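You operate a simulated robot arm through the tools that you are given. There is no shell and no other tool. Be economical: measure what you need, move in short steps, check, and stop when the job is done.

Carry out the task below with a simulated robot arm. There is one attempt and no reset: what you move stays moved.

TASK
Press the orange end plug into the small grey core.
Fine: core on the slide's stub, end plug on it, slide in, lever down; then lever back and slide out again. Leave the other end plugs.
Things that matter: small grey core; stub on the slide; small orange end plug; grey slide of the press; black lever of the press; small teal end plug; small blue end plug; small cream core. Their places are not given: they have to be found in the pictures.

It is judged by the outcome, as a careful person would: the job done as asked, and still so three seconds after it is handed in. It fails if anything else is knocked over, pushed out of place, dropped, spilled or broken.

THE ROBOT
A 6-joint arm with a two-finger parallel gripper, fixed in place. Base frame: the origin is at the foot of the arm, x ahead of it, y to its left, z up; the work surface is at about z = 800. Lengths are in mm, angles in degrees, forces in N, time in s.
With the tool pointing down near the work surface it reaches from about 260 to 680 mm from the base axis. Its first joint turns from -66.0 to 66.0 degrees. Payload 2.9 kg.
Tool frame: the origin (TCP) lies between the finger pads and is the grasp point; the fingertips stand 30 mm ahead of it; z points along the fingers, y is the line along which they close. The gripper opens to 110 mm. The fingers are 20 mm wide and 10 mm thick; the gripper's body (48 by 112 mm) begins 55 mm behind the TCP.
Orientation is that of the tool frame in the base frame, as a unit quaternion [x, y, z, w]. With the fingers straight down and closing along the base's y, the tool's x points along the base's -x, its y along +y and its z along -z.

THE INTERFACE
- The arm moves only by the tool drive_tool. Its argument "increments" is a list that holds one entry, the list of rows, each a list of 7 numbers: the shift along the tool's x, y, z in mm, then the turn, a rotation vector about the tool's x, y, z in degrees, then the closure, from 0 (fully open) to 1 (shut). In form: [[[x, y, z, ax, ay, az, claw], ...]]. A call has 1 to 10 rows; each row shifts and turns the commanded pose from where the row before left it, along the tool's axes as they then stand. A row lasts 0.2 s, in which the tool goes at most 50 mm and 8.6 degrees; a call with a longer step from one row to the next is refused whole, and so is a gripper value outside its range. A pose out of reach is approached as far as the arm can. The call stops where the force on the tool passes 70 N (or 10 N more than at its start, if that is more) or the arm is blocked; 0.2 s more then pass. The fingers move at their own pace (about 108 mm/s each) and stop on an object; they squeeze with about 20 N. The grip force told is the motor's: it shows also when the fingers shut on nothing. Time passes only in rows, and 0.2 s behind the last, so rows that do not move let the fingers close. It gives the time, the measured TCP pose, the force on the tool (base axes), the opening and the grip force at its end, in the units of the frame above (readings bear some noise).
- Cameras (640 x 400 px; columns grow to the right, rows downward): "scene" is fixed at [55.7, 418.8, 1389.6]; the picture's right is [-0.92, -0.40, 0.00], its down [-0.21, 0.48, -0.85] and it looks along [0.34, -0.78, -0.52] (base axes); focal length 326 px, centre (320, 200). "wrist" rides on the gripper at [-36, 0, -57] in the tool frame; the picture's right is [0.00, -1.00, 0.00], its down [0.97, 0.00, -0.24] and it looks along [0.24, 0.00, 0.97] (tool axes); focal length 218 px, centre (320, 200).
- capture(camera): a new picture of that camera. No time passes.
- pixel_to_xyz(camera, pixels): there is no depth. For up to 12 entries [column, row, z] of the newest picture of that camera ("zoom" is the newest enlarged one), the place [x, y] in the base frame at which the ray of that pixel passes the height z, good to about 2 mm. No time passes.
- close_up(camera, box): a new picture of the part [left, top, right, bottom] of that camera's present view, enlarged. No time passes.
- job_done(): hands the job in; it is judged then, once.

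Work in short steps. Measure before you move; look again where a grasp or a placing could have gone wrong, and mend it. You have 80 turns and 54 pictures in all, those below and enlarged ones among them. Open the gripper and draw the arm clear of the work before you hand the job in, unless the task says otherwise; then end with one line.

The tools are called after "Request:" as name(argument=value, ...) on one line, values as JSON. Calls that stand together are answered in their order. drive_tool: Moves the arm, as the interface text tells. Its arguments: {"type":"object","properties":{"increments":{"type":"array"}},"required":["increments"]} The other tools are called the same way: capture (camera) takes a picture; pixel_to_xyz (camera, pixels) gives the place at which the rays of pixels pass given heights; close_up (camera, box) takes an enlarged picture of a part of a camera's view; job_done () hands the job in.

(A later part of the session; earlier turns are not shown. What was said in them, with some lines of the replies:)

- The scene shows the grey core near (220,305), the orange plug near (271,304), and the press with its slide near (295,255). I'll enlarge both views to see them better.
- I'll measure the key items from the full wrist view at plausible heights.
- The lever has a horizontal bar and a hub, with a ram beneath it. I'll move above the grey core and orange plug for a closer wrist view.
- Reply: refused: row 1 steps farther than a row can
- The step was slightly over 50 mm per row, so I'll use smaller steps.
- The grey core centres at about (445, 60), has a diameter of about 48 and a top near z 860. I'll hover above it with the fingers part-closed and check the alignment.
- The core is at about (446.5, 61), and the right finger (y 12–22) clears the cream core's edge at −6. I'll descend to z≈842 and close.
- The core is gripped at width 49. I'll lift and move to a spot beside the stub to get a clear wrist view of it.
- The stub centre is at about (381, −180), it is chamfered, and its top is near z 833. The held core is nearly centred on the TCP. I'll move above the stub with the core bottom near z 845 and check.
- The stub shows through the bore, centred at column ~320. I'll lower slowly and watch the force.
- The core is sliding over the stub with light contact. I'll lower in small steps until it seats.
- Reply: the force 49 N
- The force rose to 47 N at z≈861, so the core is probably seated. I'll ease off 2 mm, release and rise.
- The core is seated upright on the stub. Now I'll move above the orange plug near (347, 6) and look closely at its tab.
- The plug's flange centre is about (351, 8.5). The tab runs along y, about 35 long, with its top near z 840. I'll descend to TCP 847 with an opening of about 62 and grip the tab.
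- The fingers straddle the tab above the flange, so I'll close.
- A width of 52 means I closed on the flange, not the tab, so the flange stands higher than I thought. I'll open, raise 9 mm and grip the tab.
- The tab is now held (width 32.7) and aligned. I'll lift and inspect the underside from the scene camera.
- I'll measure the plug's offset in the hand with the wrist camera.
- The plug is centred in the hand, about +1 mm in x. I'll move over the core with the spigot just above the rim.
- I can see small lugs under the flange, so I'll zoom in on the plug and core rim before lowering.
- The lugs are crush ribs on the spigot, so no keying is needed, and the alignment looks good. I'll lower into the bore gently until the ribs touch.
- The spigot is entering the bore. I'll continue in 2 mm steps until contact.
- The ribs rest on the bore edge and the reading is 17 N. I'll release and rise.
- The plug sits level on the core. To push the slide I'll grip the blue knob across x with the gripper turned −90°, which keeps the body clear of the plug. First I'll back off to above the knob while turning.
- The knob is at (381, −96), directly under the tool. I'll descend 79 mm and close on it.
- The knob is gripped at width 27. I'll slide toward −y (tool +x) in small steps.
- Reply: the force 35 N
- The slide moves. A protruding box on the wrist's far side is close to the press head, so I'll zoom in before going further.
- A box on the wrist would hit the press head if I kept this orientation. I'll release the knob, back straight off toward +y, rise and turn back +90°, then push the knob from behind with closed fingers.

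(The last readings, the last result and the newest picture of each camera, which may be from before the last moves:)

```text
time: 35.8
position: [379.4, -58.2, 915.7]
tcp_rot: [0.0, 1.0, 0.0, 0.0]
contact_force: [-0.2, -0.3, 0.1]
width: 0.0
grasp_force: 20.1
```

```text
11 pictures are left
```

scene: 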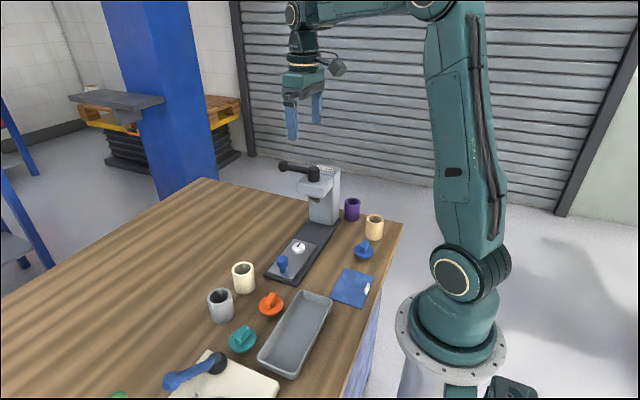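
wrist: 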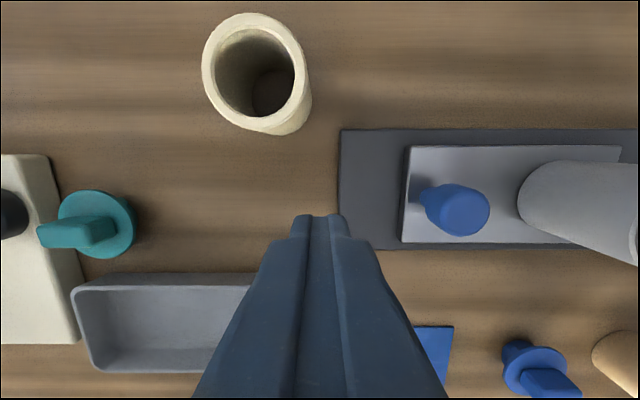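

The knob is at about y −140. I'll drop the closed fingertips to z≈832 behind it and push −y.

Request:
drive_tool(increments=[[[-1, 0, 30, 0, 0, 0, 1], [0, 0, 24, 0, 0, 0, 1], [0, -20, 0, 0, 0, 0, 1], [0, -20, 0, 0, 0, 0, 1], [0, -12, 0, 0, 0, 0, 1], [0, -12, 0, 0, 0, 0, 1], [0, -12, 0, 0, 0, 0, 1], [0, -12, 0, 0, 0, 0, 1], [0, -12, 0, 0, 0, 0, 1], [0, 0, 0, 0, 0, 0, 1]]])

Request:
close_up(camera="scene", box=[260, 150, 360, 270])

```text
time: 38.0
position: [381.2, -160.6, 861.3]
tcp_rot: [0.001, 1.0, 0.0, 0.0]
contact_force: [-15.9, -1.4, 30.5]
width: 0.0
grasp_force: 20.1
```

```text
3.33 times, centred on (310, 210) of scene
```

zoom: 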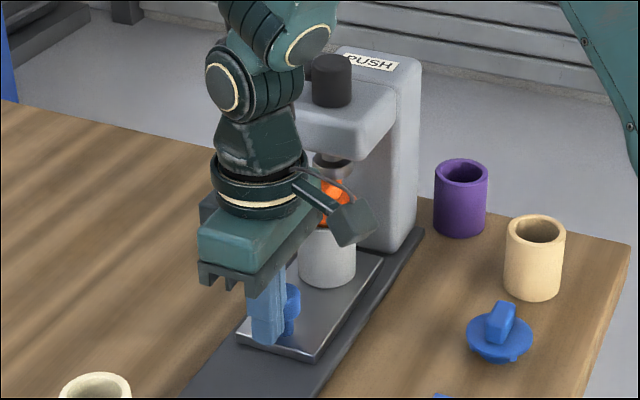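

The slide is nearly in. I'll keep pushing in small steps, raising slightly to relieve the vertical force.

Request:
drive_tool(increments=[[[0, -5, -2, 0, 0, 0, 1], [0, -5, 0, 0, 0, 0, 1], [0, -4, 0, 0, 0, 0, 1], [0, 0, 0, 0, 0, 0, 1]]])

```text
time: 39.0
position: [381.6, -171.0, 863.7]
tcp_rot: [-0.001, 1.0, 0.0, 0.0]
contact_force: [1.6, 3.9, -3.4]
width: 0.0
grasp_force: 20.0
```

Request:
drive_tool(increments=[[[0, -4, 0, 0, 0, 0, 1], [0, -4, 0, 0, 0, 0, 1], [0, 0, 0, 0, 0, 0, 1]]])

Request:
close_up(camera="scene", box=[270, 150, 360, 260])

```text
time: 39.8
position: [380.8, -172.1, 863.6]
tcp_rot: [-0.007, 1.0, 0.01, -0.001]
contact_force: [-2.5, 51.5, 6.6]
width: 0.0
grasp_force: 19.9
```

```text
3.64 times, centred on (315, 205) of scene
```

zoom: 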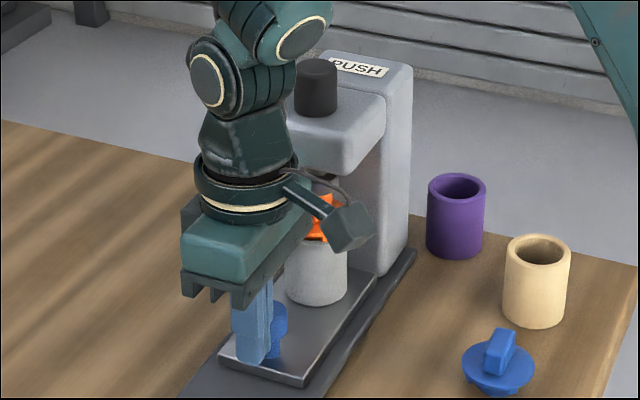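

The slide is against its stop (51 N at y −172). I'll back off, rise well above the press and look at the slide and lever.

Request:
drive_tool(increments=[[[0, 20, 0, 0, 0, 0, 1], [0, 20, 0, 0, 0, 0, 1], [0, 0, -48, 0, 0, 0, 1], [0, 0, -48, 0, 0, 0, 1], [0, 0, -48, 0, 0, 0, 1], [0, 0, -48, 0, 0, 0, 1], [0, 0, -48, 0, 0, 0, 1], [-30, -38, 0, 0, 0, 0, 1], [-30, -38, 0, 0, 0, 0, 1], [0, 0, 0, 0, 0, 0, 1]]])

Request:
capture(camera="wrist")

Request:
close_up(camera="scene", box=[260, 145, 360, 275])

```text
time: 42.0
position: [437.3, -213.6, 1103.6]
tcp_rot: [0.0, 1.0, 0.001, 0.0]
contact_force: [0.1, -0.1, 0.4]
width: 0.1
grasp_force: 19.9
```

```text
8 pictures are left
```

wrist: 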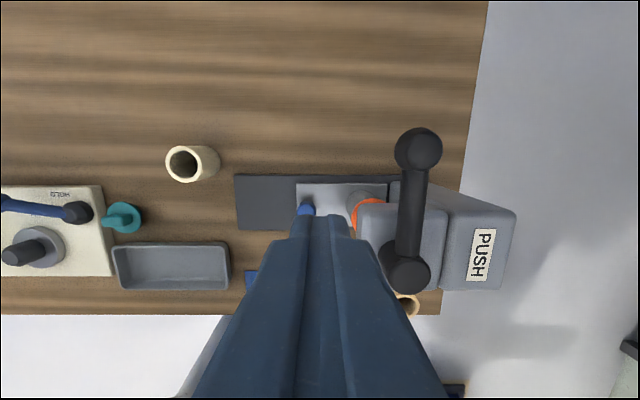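

```text
3.08 times, centred on (310, 210) of scene
```

zoom: 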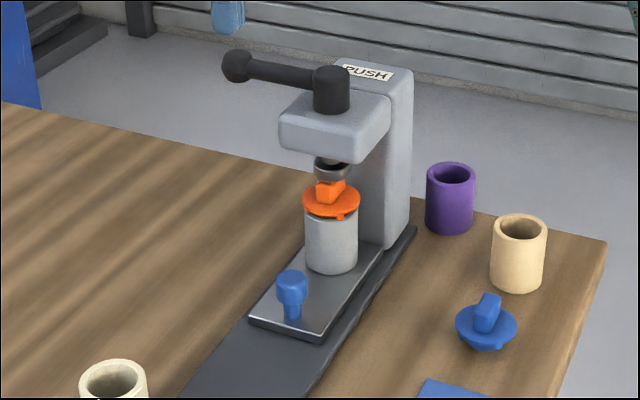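

The plug sits under the ram. Now I'll locate the lever knob (wrist 418,150; scene zoom 236,66).

Request:
pixel_to_xyz(camera="wrist", pixels=[[418, 150, 1010], [418, 150, 1020], [418, 150, 1000], [408, 272, 1010], [420, 200, 1010]])

Request:
pixel_to_xyz(camera="zoom", pixels=[[236, 66, 1000], [236, 66, 1010], [236, 66, 1020], [236, 66, 1030], [331, 75, 1010], [331, 75, 1020]])

```text
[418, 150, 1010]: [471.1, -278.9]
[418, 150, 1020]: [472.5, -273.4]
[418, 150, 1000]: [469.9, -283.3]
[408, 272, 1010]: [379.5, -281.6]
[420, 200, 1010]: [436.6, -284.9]
```

```text
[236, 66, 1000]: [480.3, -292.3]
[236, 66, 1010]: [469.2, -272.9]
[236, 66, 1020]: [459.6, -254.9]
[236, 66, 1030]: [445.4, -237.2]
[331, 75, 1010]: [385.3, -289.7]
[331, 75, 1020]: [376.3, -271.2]
```

The lever knob centre is about (471, −281, 1006). I'll position the closed fingertips above it, then press down in small steps.

Request:
drive_tool(increments=[[[-17, -34, 0, 0, 0, 0, 1], [-17, -34, 0, 0, 0, 0, 1], [0, 0, 30, 0, 0, 0, 1], [0, 0, 14, 0, 0, 0, 1], [0, 0, 6, 0, 0, 0, 1], [0, 0, 4, 0, 0, 0, 1], [0, 0, 4, 0, 0, 0, 1], [0, 0, 0, 0, 0, 0, 1]]])

```text
time: 43.8
position: [474.7, -284.3, 1052.4]
tcp_rot: [0.002, 1.0, -0.004, 0.006]
contact_force: [-19.0, 4.5, 58.5]
width: 0.0
grasp_force: 20.0
```

The knob was contacted at tip z≈1022, with 58 N of resistance. I'll press a little more to see whether it yields.

Request:
drive_tool(increments=[[[0, 0, 1.5, 0, 0, 0, 1], [0, 0, 1, 0, 0, 0, 1], [0, 0, 0, 0, 0, 0, 1]]])

Request:
close_up(camera="scene", box=[260, 135, 360, 255])

```text
time: 44.6
position: [474.3, -284.6, 1054.8]
tcp_rot: [0.001, 1.0, -0.004, 0.007]
contact_force: [-21.3, 1.4, 66.2]
width: 0.2
grasp_force: 19.5
```

```text
3.33 times, centred on (310, 195) of scene
```

zoom: 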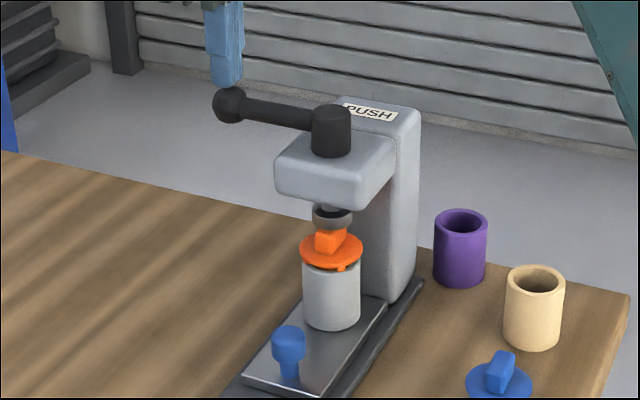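

The lever doesn't yield vertically, so it probably turns about its vertical hub. I'll rise, move to the knob's +y side and test a gentle push toward −y.

Request:
drive_tool(increments=[[[0, 0, -20, 0, 0, 0, 1], [0, 36, 0, 0, 0, 0, 1], [0, 0, 25, 0, 0, 0, 1], [0, 0, 18, 0, 0, 0, 1], [0, -3, 0, 0, 0, 0, 1], [0, -4, 0, 0, 0, 0, 1], [0, -4, 0, 0, 0, 0, 1], [0, -4, 0, 0, 0, 0, 1], [0, 0, 0, 0, 0, 0, 1]]])

```text
time: 46.6
position: [477.0, -254.9, 1019.7]
tcp_rot: [-0.009, 1.0, 0.004, -0.005]
contact_force: [-15.7, 64.6, 13.0]
width: 0.1
grasp_force: 20.4
```

It's blocked toward −y (65 N). I'll try the other side, pushing toward +y.

Request:
drive_tool(increments=[[[0, 14, 0, 0, 0, 0, 1], [0, 0, -45, 0, 0, 0, 1], [0, -35, 0, 0, 0, 0, 1], [0, -35, 0, 0, 0, 0, 1], [0, 0, 25, 0, 0, 0, 1], [0, 0, 18, 0, 0, 0, 1], [0, 4, 0, 0, 0, 0, 1], [0, 4, 0, 0, 0, 0, 1], [0, 4, 0, 0, 0, 0, 1], [0, 0, 0, 0, 0, 0, 1]]])

```text
time: 48.8
position: [476.3, -307.3, 1020.8]
tcp_rot: [0.0, 1.0, 0.0, 0.0]
contact_force: [-0.7, 0.4, 0.7]
width: 0.1
grasp_force: 20.0
```

Request:
drive_tool(increments=[[[0, 4, 0, 0, 0, 0, 1], [0, 4, 0, 0, 0, 0, 1], [0, 4, 0, 0, 0, 0, 1], [0, 4, 0, 0, 0, 0, 1], [0, 0, 0, 0, 0, 0, 1]]])

```text
time: 50.0
position: [474.9, -290.6, 1022.0]
tcp_rot: [0.0, 1.0, 0.0, 0.0]
contact_force: [0.9, -0.4, -0.1]
width: 0.0
grasp_force: 19.7
```

It moved without force, so I'll look to see whether the lever is turning.

Request:
close_up(camera="scene", box=[260, 135, 360, 255])

```text
3.33 times, centred on (310, 195) of scene
```

zoom: 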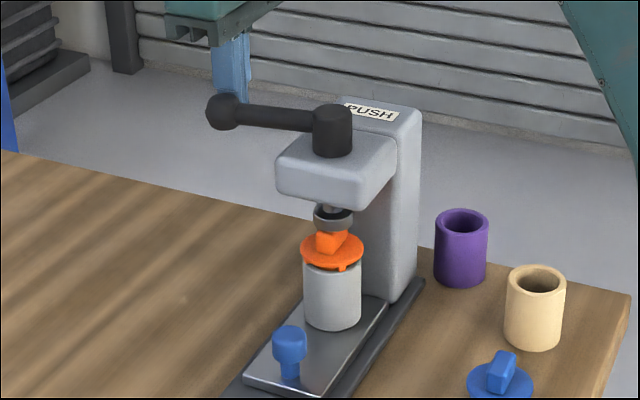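

The lever turns about the vertical axis toward +y. I'll follow the arc with the fingertips in small steps while watching the force.

Request:
drive_tool(increments=[[[0.5, 8, 0, 0, 0, 0, 1], [0.5, 8, 0, 0, 0, 0, 1], [1, 8, 0, 0, 0, 0, 1], [1.5, 8, 0, 0, 0, 0, 1], [2, 8, 0, 0, 0, 0, 1], [2.5, 8, 0, 0, 0, 0, 1], [0, 0, 0, 0, 0, 0, 1]]])

```text
time: 51.6
position: [467.4, -244.2, 1023.1]
tcp_rot: [0.0, 1.0, 0.0, 0.0]
contact_force: [0.7, -0.2, 1.1]
width: 0.1
grasp_force: 20.0
```

It's turning freely at about 40°. I'll continue along the arc.

Request:
drive_tool(increments=[[[4.3, 7.2, 0, 0, 0, 0, 1], [4.3, 7.2, 0, 0, 0, 0, 1], [4.3, 7.2, 0, 0, 0, 0, 1], [6, 5.8, 0, 0, 0, 0, 1], [6, 5.8, 0, 0, 0, 0, 1], [6, 5.8, 0, 0, 0, 0, 1], [0, 0, 0, 0, 0, 0, 1]]])

Request:
close_up(camera="scene", box=[260, 135, 360, 255])

```text
time: 53.2
position: [440.1, -204.4, 1023.0]
tcp_rot: [0.0, 1.0, -0.001, 0.001]
contact_force: [6.7, -6.5, -1.4]
width: 0.1
grasp_force: 20.9
```

```text
3.33 times, centred on (310, 195) of scene
```

zoom: 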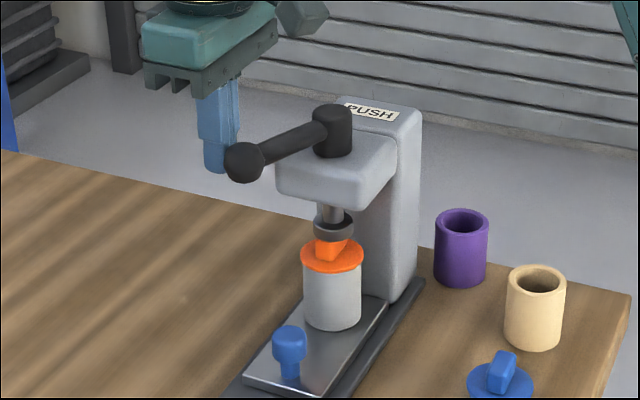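

The ram has come down with the lever and is pressing the plug in. I'll continue until it resists firmly.

Request:
drive_tool(increments=[[[6, 4, 0, 0, 0, 0, 1], [6, 3.5, 0, 0, 0, 0, 1], [6, 3, 0, 0, 0, 0, 1], [6, 2, 0, 0, 0, 0, 1], [0, 0, 0, 0, 0, 0, 1]]])

```text
time: 54.1
position: [431.3, -195.8, 1026.3]
tcp_rot: [-0.003, 1.0, -0.009, 0.024]
contact_force: [29.0, -6.1, -6.8]
width: 0.0
grasp_force: 20.1
stopped in row 4: the force on the tool passed its limit (the readings are from after the stop); the commanded pose is now the measured one
```

The force limit tripped, which is either press resistance or the end stop. I'll push again in small tangential steps.

Request:
drive_tool(increments=[[[2, 0.5, 2, 0, 0, 0, 1], [3, 0.5, 0, 0, 0, 0, 1], [3, 0.5, 0, 0, 0, 0, 1], [3, 0.5, 0, 0, 0, 0, 1], [0, 0, 0, 0, 0, 0, 1]]])

Request:
close_up(camera="scene", box=[265, 145, 345, 245])

```text
time: 55.1
position: [430.4, -195.6, 1028.0]
tcp_rot: [-0.008, 0.999, -0.015, 0.043]
contact_force: [29.7, -3.9, -8.4]
width: 0.0
grasp_force: 20.4
stopped in row 5: the force on the tool passed its limit (the readings are from after the stop); the commanded pose is now the measured one
```

```text
4.00 times, centred on (305, 195) of scene
```

zoom: 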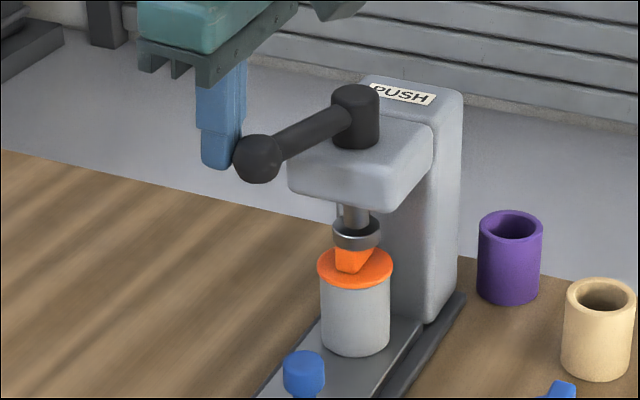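

The flange is flush on the core rim with no gap, so the plug is fully pressed. Now I'll back off, straighten the tool, rise and move to the other side of the lever knob.

Request:
drive_tool(increments=[[[-12, -3, 0, 0, 0, 0, 1], [0, 0, -20, -1.7, 4.9, 0.9, 1], [0, 0, -30, 0, 0, 0, 1], [24, 5, 0, 0, 0, 0, 1], [24, 5, 0, 0, 0, 0, 1], [24, 5, 0, 0, 0, 0, 1], [0, 0, 0, 0, 0, 0, 1]]])

```text
time: 56.8
position: [364.5, -183.1, 1078.3]
tcp_rot: [0.002, 1.0, 0.001, -0.006]
contact_force: [0.6, -0.6, 0.9]
width: 0.0
grasp_force: 19.9
```

Straightened. I'll descend to lever height and push back along the arc.

Request:
drive_tool(increments=[[[0, 0, 28, 0, 0, 0, 1], [0, 0, 27, 0, 0, 0, 1], [-6, -1, 0, 0, 0, 0, 1], [-7, -1, 0, 0, 0, 0, 1], [-8, -1, 0, 0, 0, 0, 1], [-8, -1, 0, 0, 0, 0, 1], [-8, -1.5, 0, 0, 0, 0, 1], [0, 0, 0, 0, 0, 0, 1]]])

```text
time: 58.5
position: [401.2, -186.6, 1024.0]
tcp_rot: [0.002, 1.0, 0.002, -0.007]
contact_force: [1.0, 0.0, 0.3]
width: 0.0
grasp_force: 20.5
```

Request:
drive_tool(increments=[[[-7.8, -3.2, 0, 0, 0, 0, 1], [-7.8, -3.2, 0, 0, 0, 0, 1], [-7.8, -3.2, 0, 0, 0, 0, 1], [-6.8, -4.9, 0, 0, 0, 0, 1], [-6.8, -4.9, 0, 0, 0, 0, 1], [-6.8, -4.9, 0, 0, 0, 0, 1], [-5.2, -6.5, 0, 0, 0, 0, 1], [-5.2, -6.5, 0, 0, 0, 0, 1], [-5.2, -6.5, 0, 0, 0, 0, 1], [0, 0, 0, 0, 0, 0, 1]]])

Request:
drive_tool(increments=[[[-3, -7, 0, 0, 0, 0, 1], [-3, -7, 0, 0, 0, 0, 1], [-3, -7, 0, 0, 0, 0, 1], [-1, -3, 0, 0, 0, 0, 1], [0, 0, 0, 0, 0, 0, 1]]])

```text
time: 60.8
position: [458.5, -230.2, 1023.5]
tcp_rot: [0.002, 1.0, 0.001, -0.006]
contact_force: [0.8, 0.5, -0.7]
width: 0.0
grasp_force: 19.9
```

```text
time: 62.0
position: [469.6, -254.1, 1021.6]
tcp_rot: [0.001, 1.0, 0.001, -0.005]
contact_force: [-1.3, 4.5, -0.8]
width: 0.0
grasp_force: 20.0
```

Contact is starting at the rest position. I'll nudge to the stop, back off, rise and look.

Request:
drive_tool(increments=[[[0, -3, 0, 0, 0, 0, 1], [0, 0, 0, 0, 0, 0, 1], [0, 14, 0, 0, 0, 0, 1], [0, 20, -30, 0, 0, 0, 1], [0, 0, 0, 0, 0, 0, 1]]])

Request:
close_up(camera="scene", box=[250, 135, 370, 275])

```text
time: 63.1
position: [470.1, -224.4, 1053.8]
tcp_rot: [0.003, 1.0, 0.001, -0.007]
contact_force: [-0.1, -0.3, -0.7]
width: 0.0
grasp_force: 19.6
```

```text
2.86 times, centred on (310, 205) of scene
```

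zoom: 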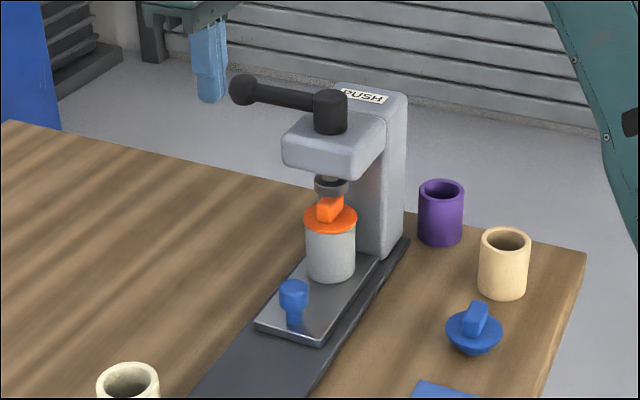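

The plug is pressed in and the lever is back. To pull the slide out, I'll open fully and drop the −y finger between the knob and the core.

Request:
drive_tool(increments=[[[29, 20, 0, 0, 0, 0, 0.5], [30, 20, 0, 0, 0, 0, 0], [30, 19.4, 0, 0, 0, 0, 0], [0, 0, 40, 0, 0, 0, 0], [0, 0, 40, 0, 0, 0, 0], [0, 0, 0, 0, 0, 0, 0]]])

Request:
capture(camera="wrist")

```text
time: 64.5
position: [381.7, -164.6, 972.3]
tcp_rot: [0.0, 1.0, 0.002, -0.007]
contact_force: [0.1, -1.0, 0.5]
width: 109.9
grasp_force: 0.0
```

```text
1 pictures are left
```

wrist: 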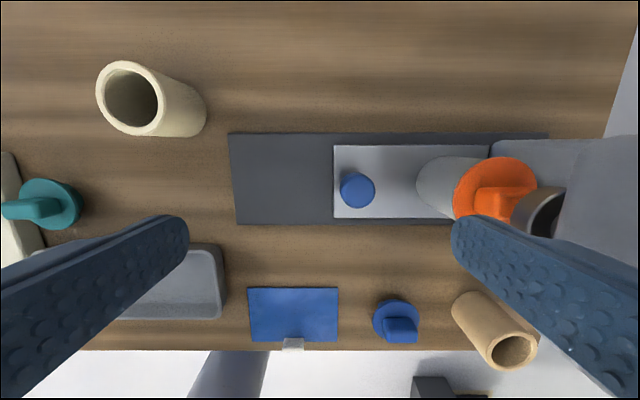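

Request:
pixel_to_xyz(camera="wrist", pixels=[[358, 189, 850], [375, 189, 850], [341, 189, 850], [454, 192, 885], [452, 220, 942], [416, 190, 815]])

```text
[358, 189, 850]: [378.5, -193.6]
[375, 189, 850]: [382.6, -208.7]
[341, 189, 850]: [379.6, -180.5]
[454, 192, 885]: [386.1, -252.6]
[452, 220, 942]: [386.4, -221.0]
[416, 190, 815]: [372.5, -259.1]
```

The finger (y −221 to −231) fits between the knob edge (−209) and the flange (−253). I'll descend 114 mm and pull toward +y gently.

Request:
drive_tool(increments=[[[0, 0, 35, 0, 0, 0, 0], [0, 0, 35, 0, 0, 0, 0], [0, 0, 30, 0, 0, 0, 0], [0, 0, 13, 0, 0, 0, 0], [0, 0, 0, 0, 0, 0, 0], [0, 4, 0, 0, 0, 0, 0], [0, 4, 0, 0, 0, 0, 0], [0, 4, 0, 0, 0, 0, 0], [0, 6, 0, 0, 0, 0, 0], [0, 6, 0, 0, 0, 0, 0]]])

```text
time: 66.8
position: [380.9, -140.7, 860.4]
tcp_rot: [0.001, 1.0, 0.001, -0.006]
contact_force: [-0.9, -0.1, 0.8]
width: 109.8
grasp_force: 0.1
```

Request:
drive_tool(increments=[[[0, 10, 0, 0, 0, 0, 0], [0, 10, 0, 0, 0, 0, 0], [0, 10, 0, 0, 0, 0, 0], [0, 10, 0, 0, 0, 0, 0], [0, 10, 0, 0, 0, 0, 0], [0, 10, 0, 0, 0, 0, 0], [0, 10, 0, 0, 0, 0, 0], [0, 10, 0, 0, 0, 0, 0], [0, 10, 0, 0, 0, 0, 0], [0, 0, 0, 0, 0, 0, 0]]])

```text
time: 69.0
position: [380.2, -51.5, 861.3]
tcp_rot: [0.004, 1.0, -0.003, -0.006]
contact_force: [4.6, -30.0, -11.5]
width: 110.1
grasp_force: 0.3
```

At TCP y −51.5 there is 30 N of resistance, so the slide is at its out-stop. I'll back the finger off 5 mm, rise straight up and move away.

Request:
drive_tool(increments=[[[0, -7, 0, 0, 0, 0, 0], [0, -4, 0, 0, 0, 0, 0], [0, 0, -30, 0, 0, 0, 0], [0, 0, -45, 0, 0, 0, 0], [0, 0, -45, 0, 0, 0, 0], [0, 0, -45, 0, 0, 0, 0], [0, 40, -20, 0, 0, 0, 0], [0, 45, 0, 0, 0, 0, 0], [0, 45, 0, 0, 0, 0, 0], [0, 0, 0, 0, 0, 0, 0]]])

Request:
capture(camera="scene")

```text
time: 71.2
position: [379.8, 70.0, 1049.9]
tcp_rot: [0.001, 1.0, 0.002, -0.006]
contact_force: [-0.3, 0.5, -0.6]
width: 109.9
grasp_force: 0.0
```

```text
0 pictures are left
```

scene: 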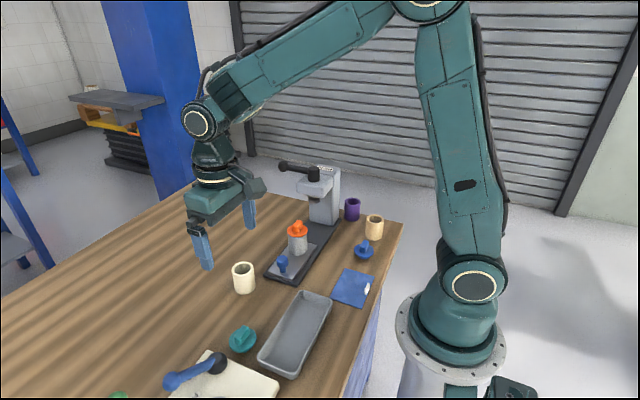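

The slide is out at its starting place, the plug is seated in the grey core, the lever is back and the other items are untouched. The gripper is open and clear, so I'm handing in.

Request:
job_done()

```text
The job is handed in.
```

The orange end plug is pressed into the small grey core, which stands on the slide's stub, with the lever back and the slide out again.
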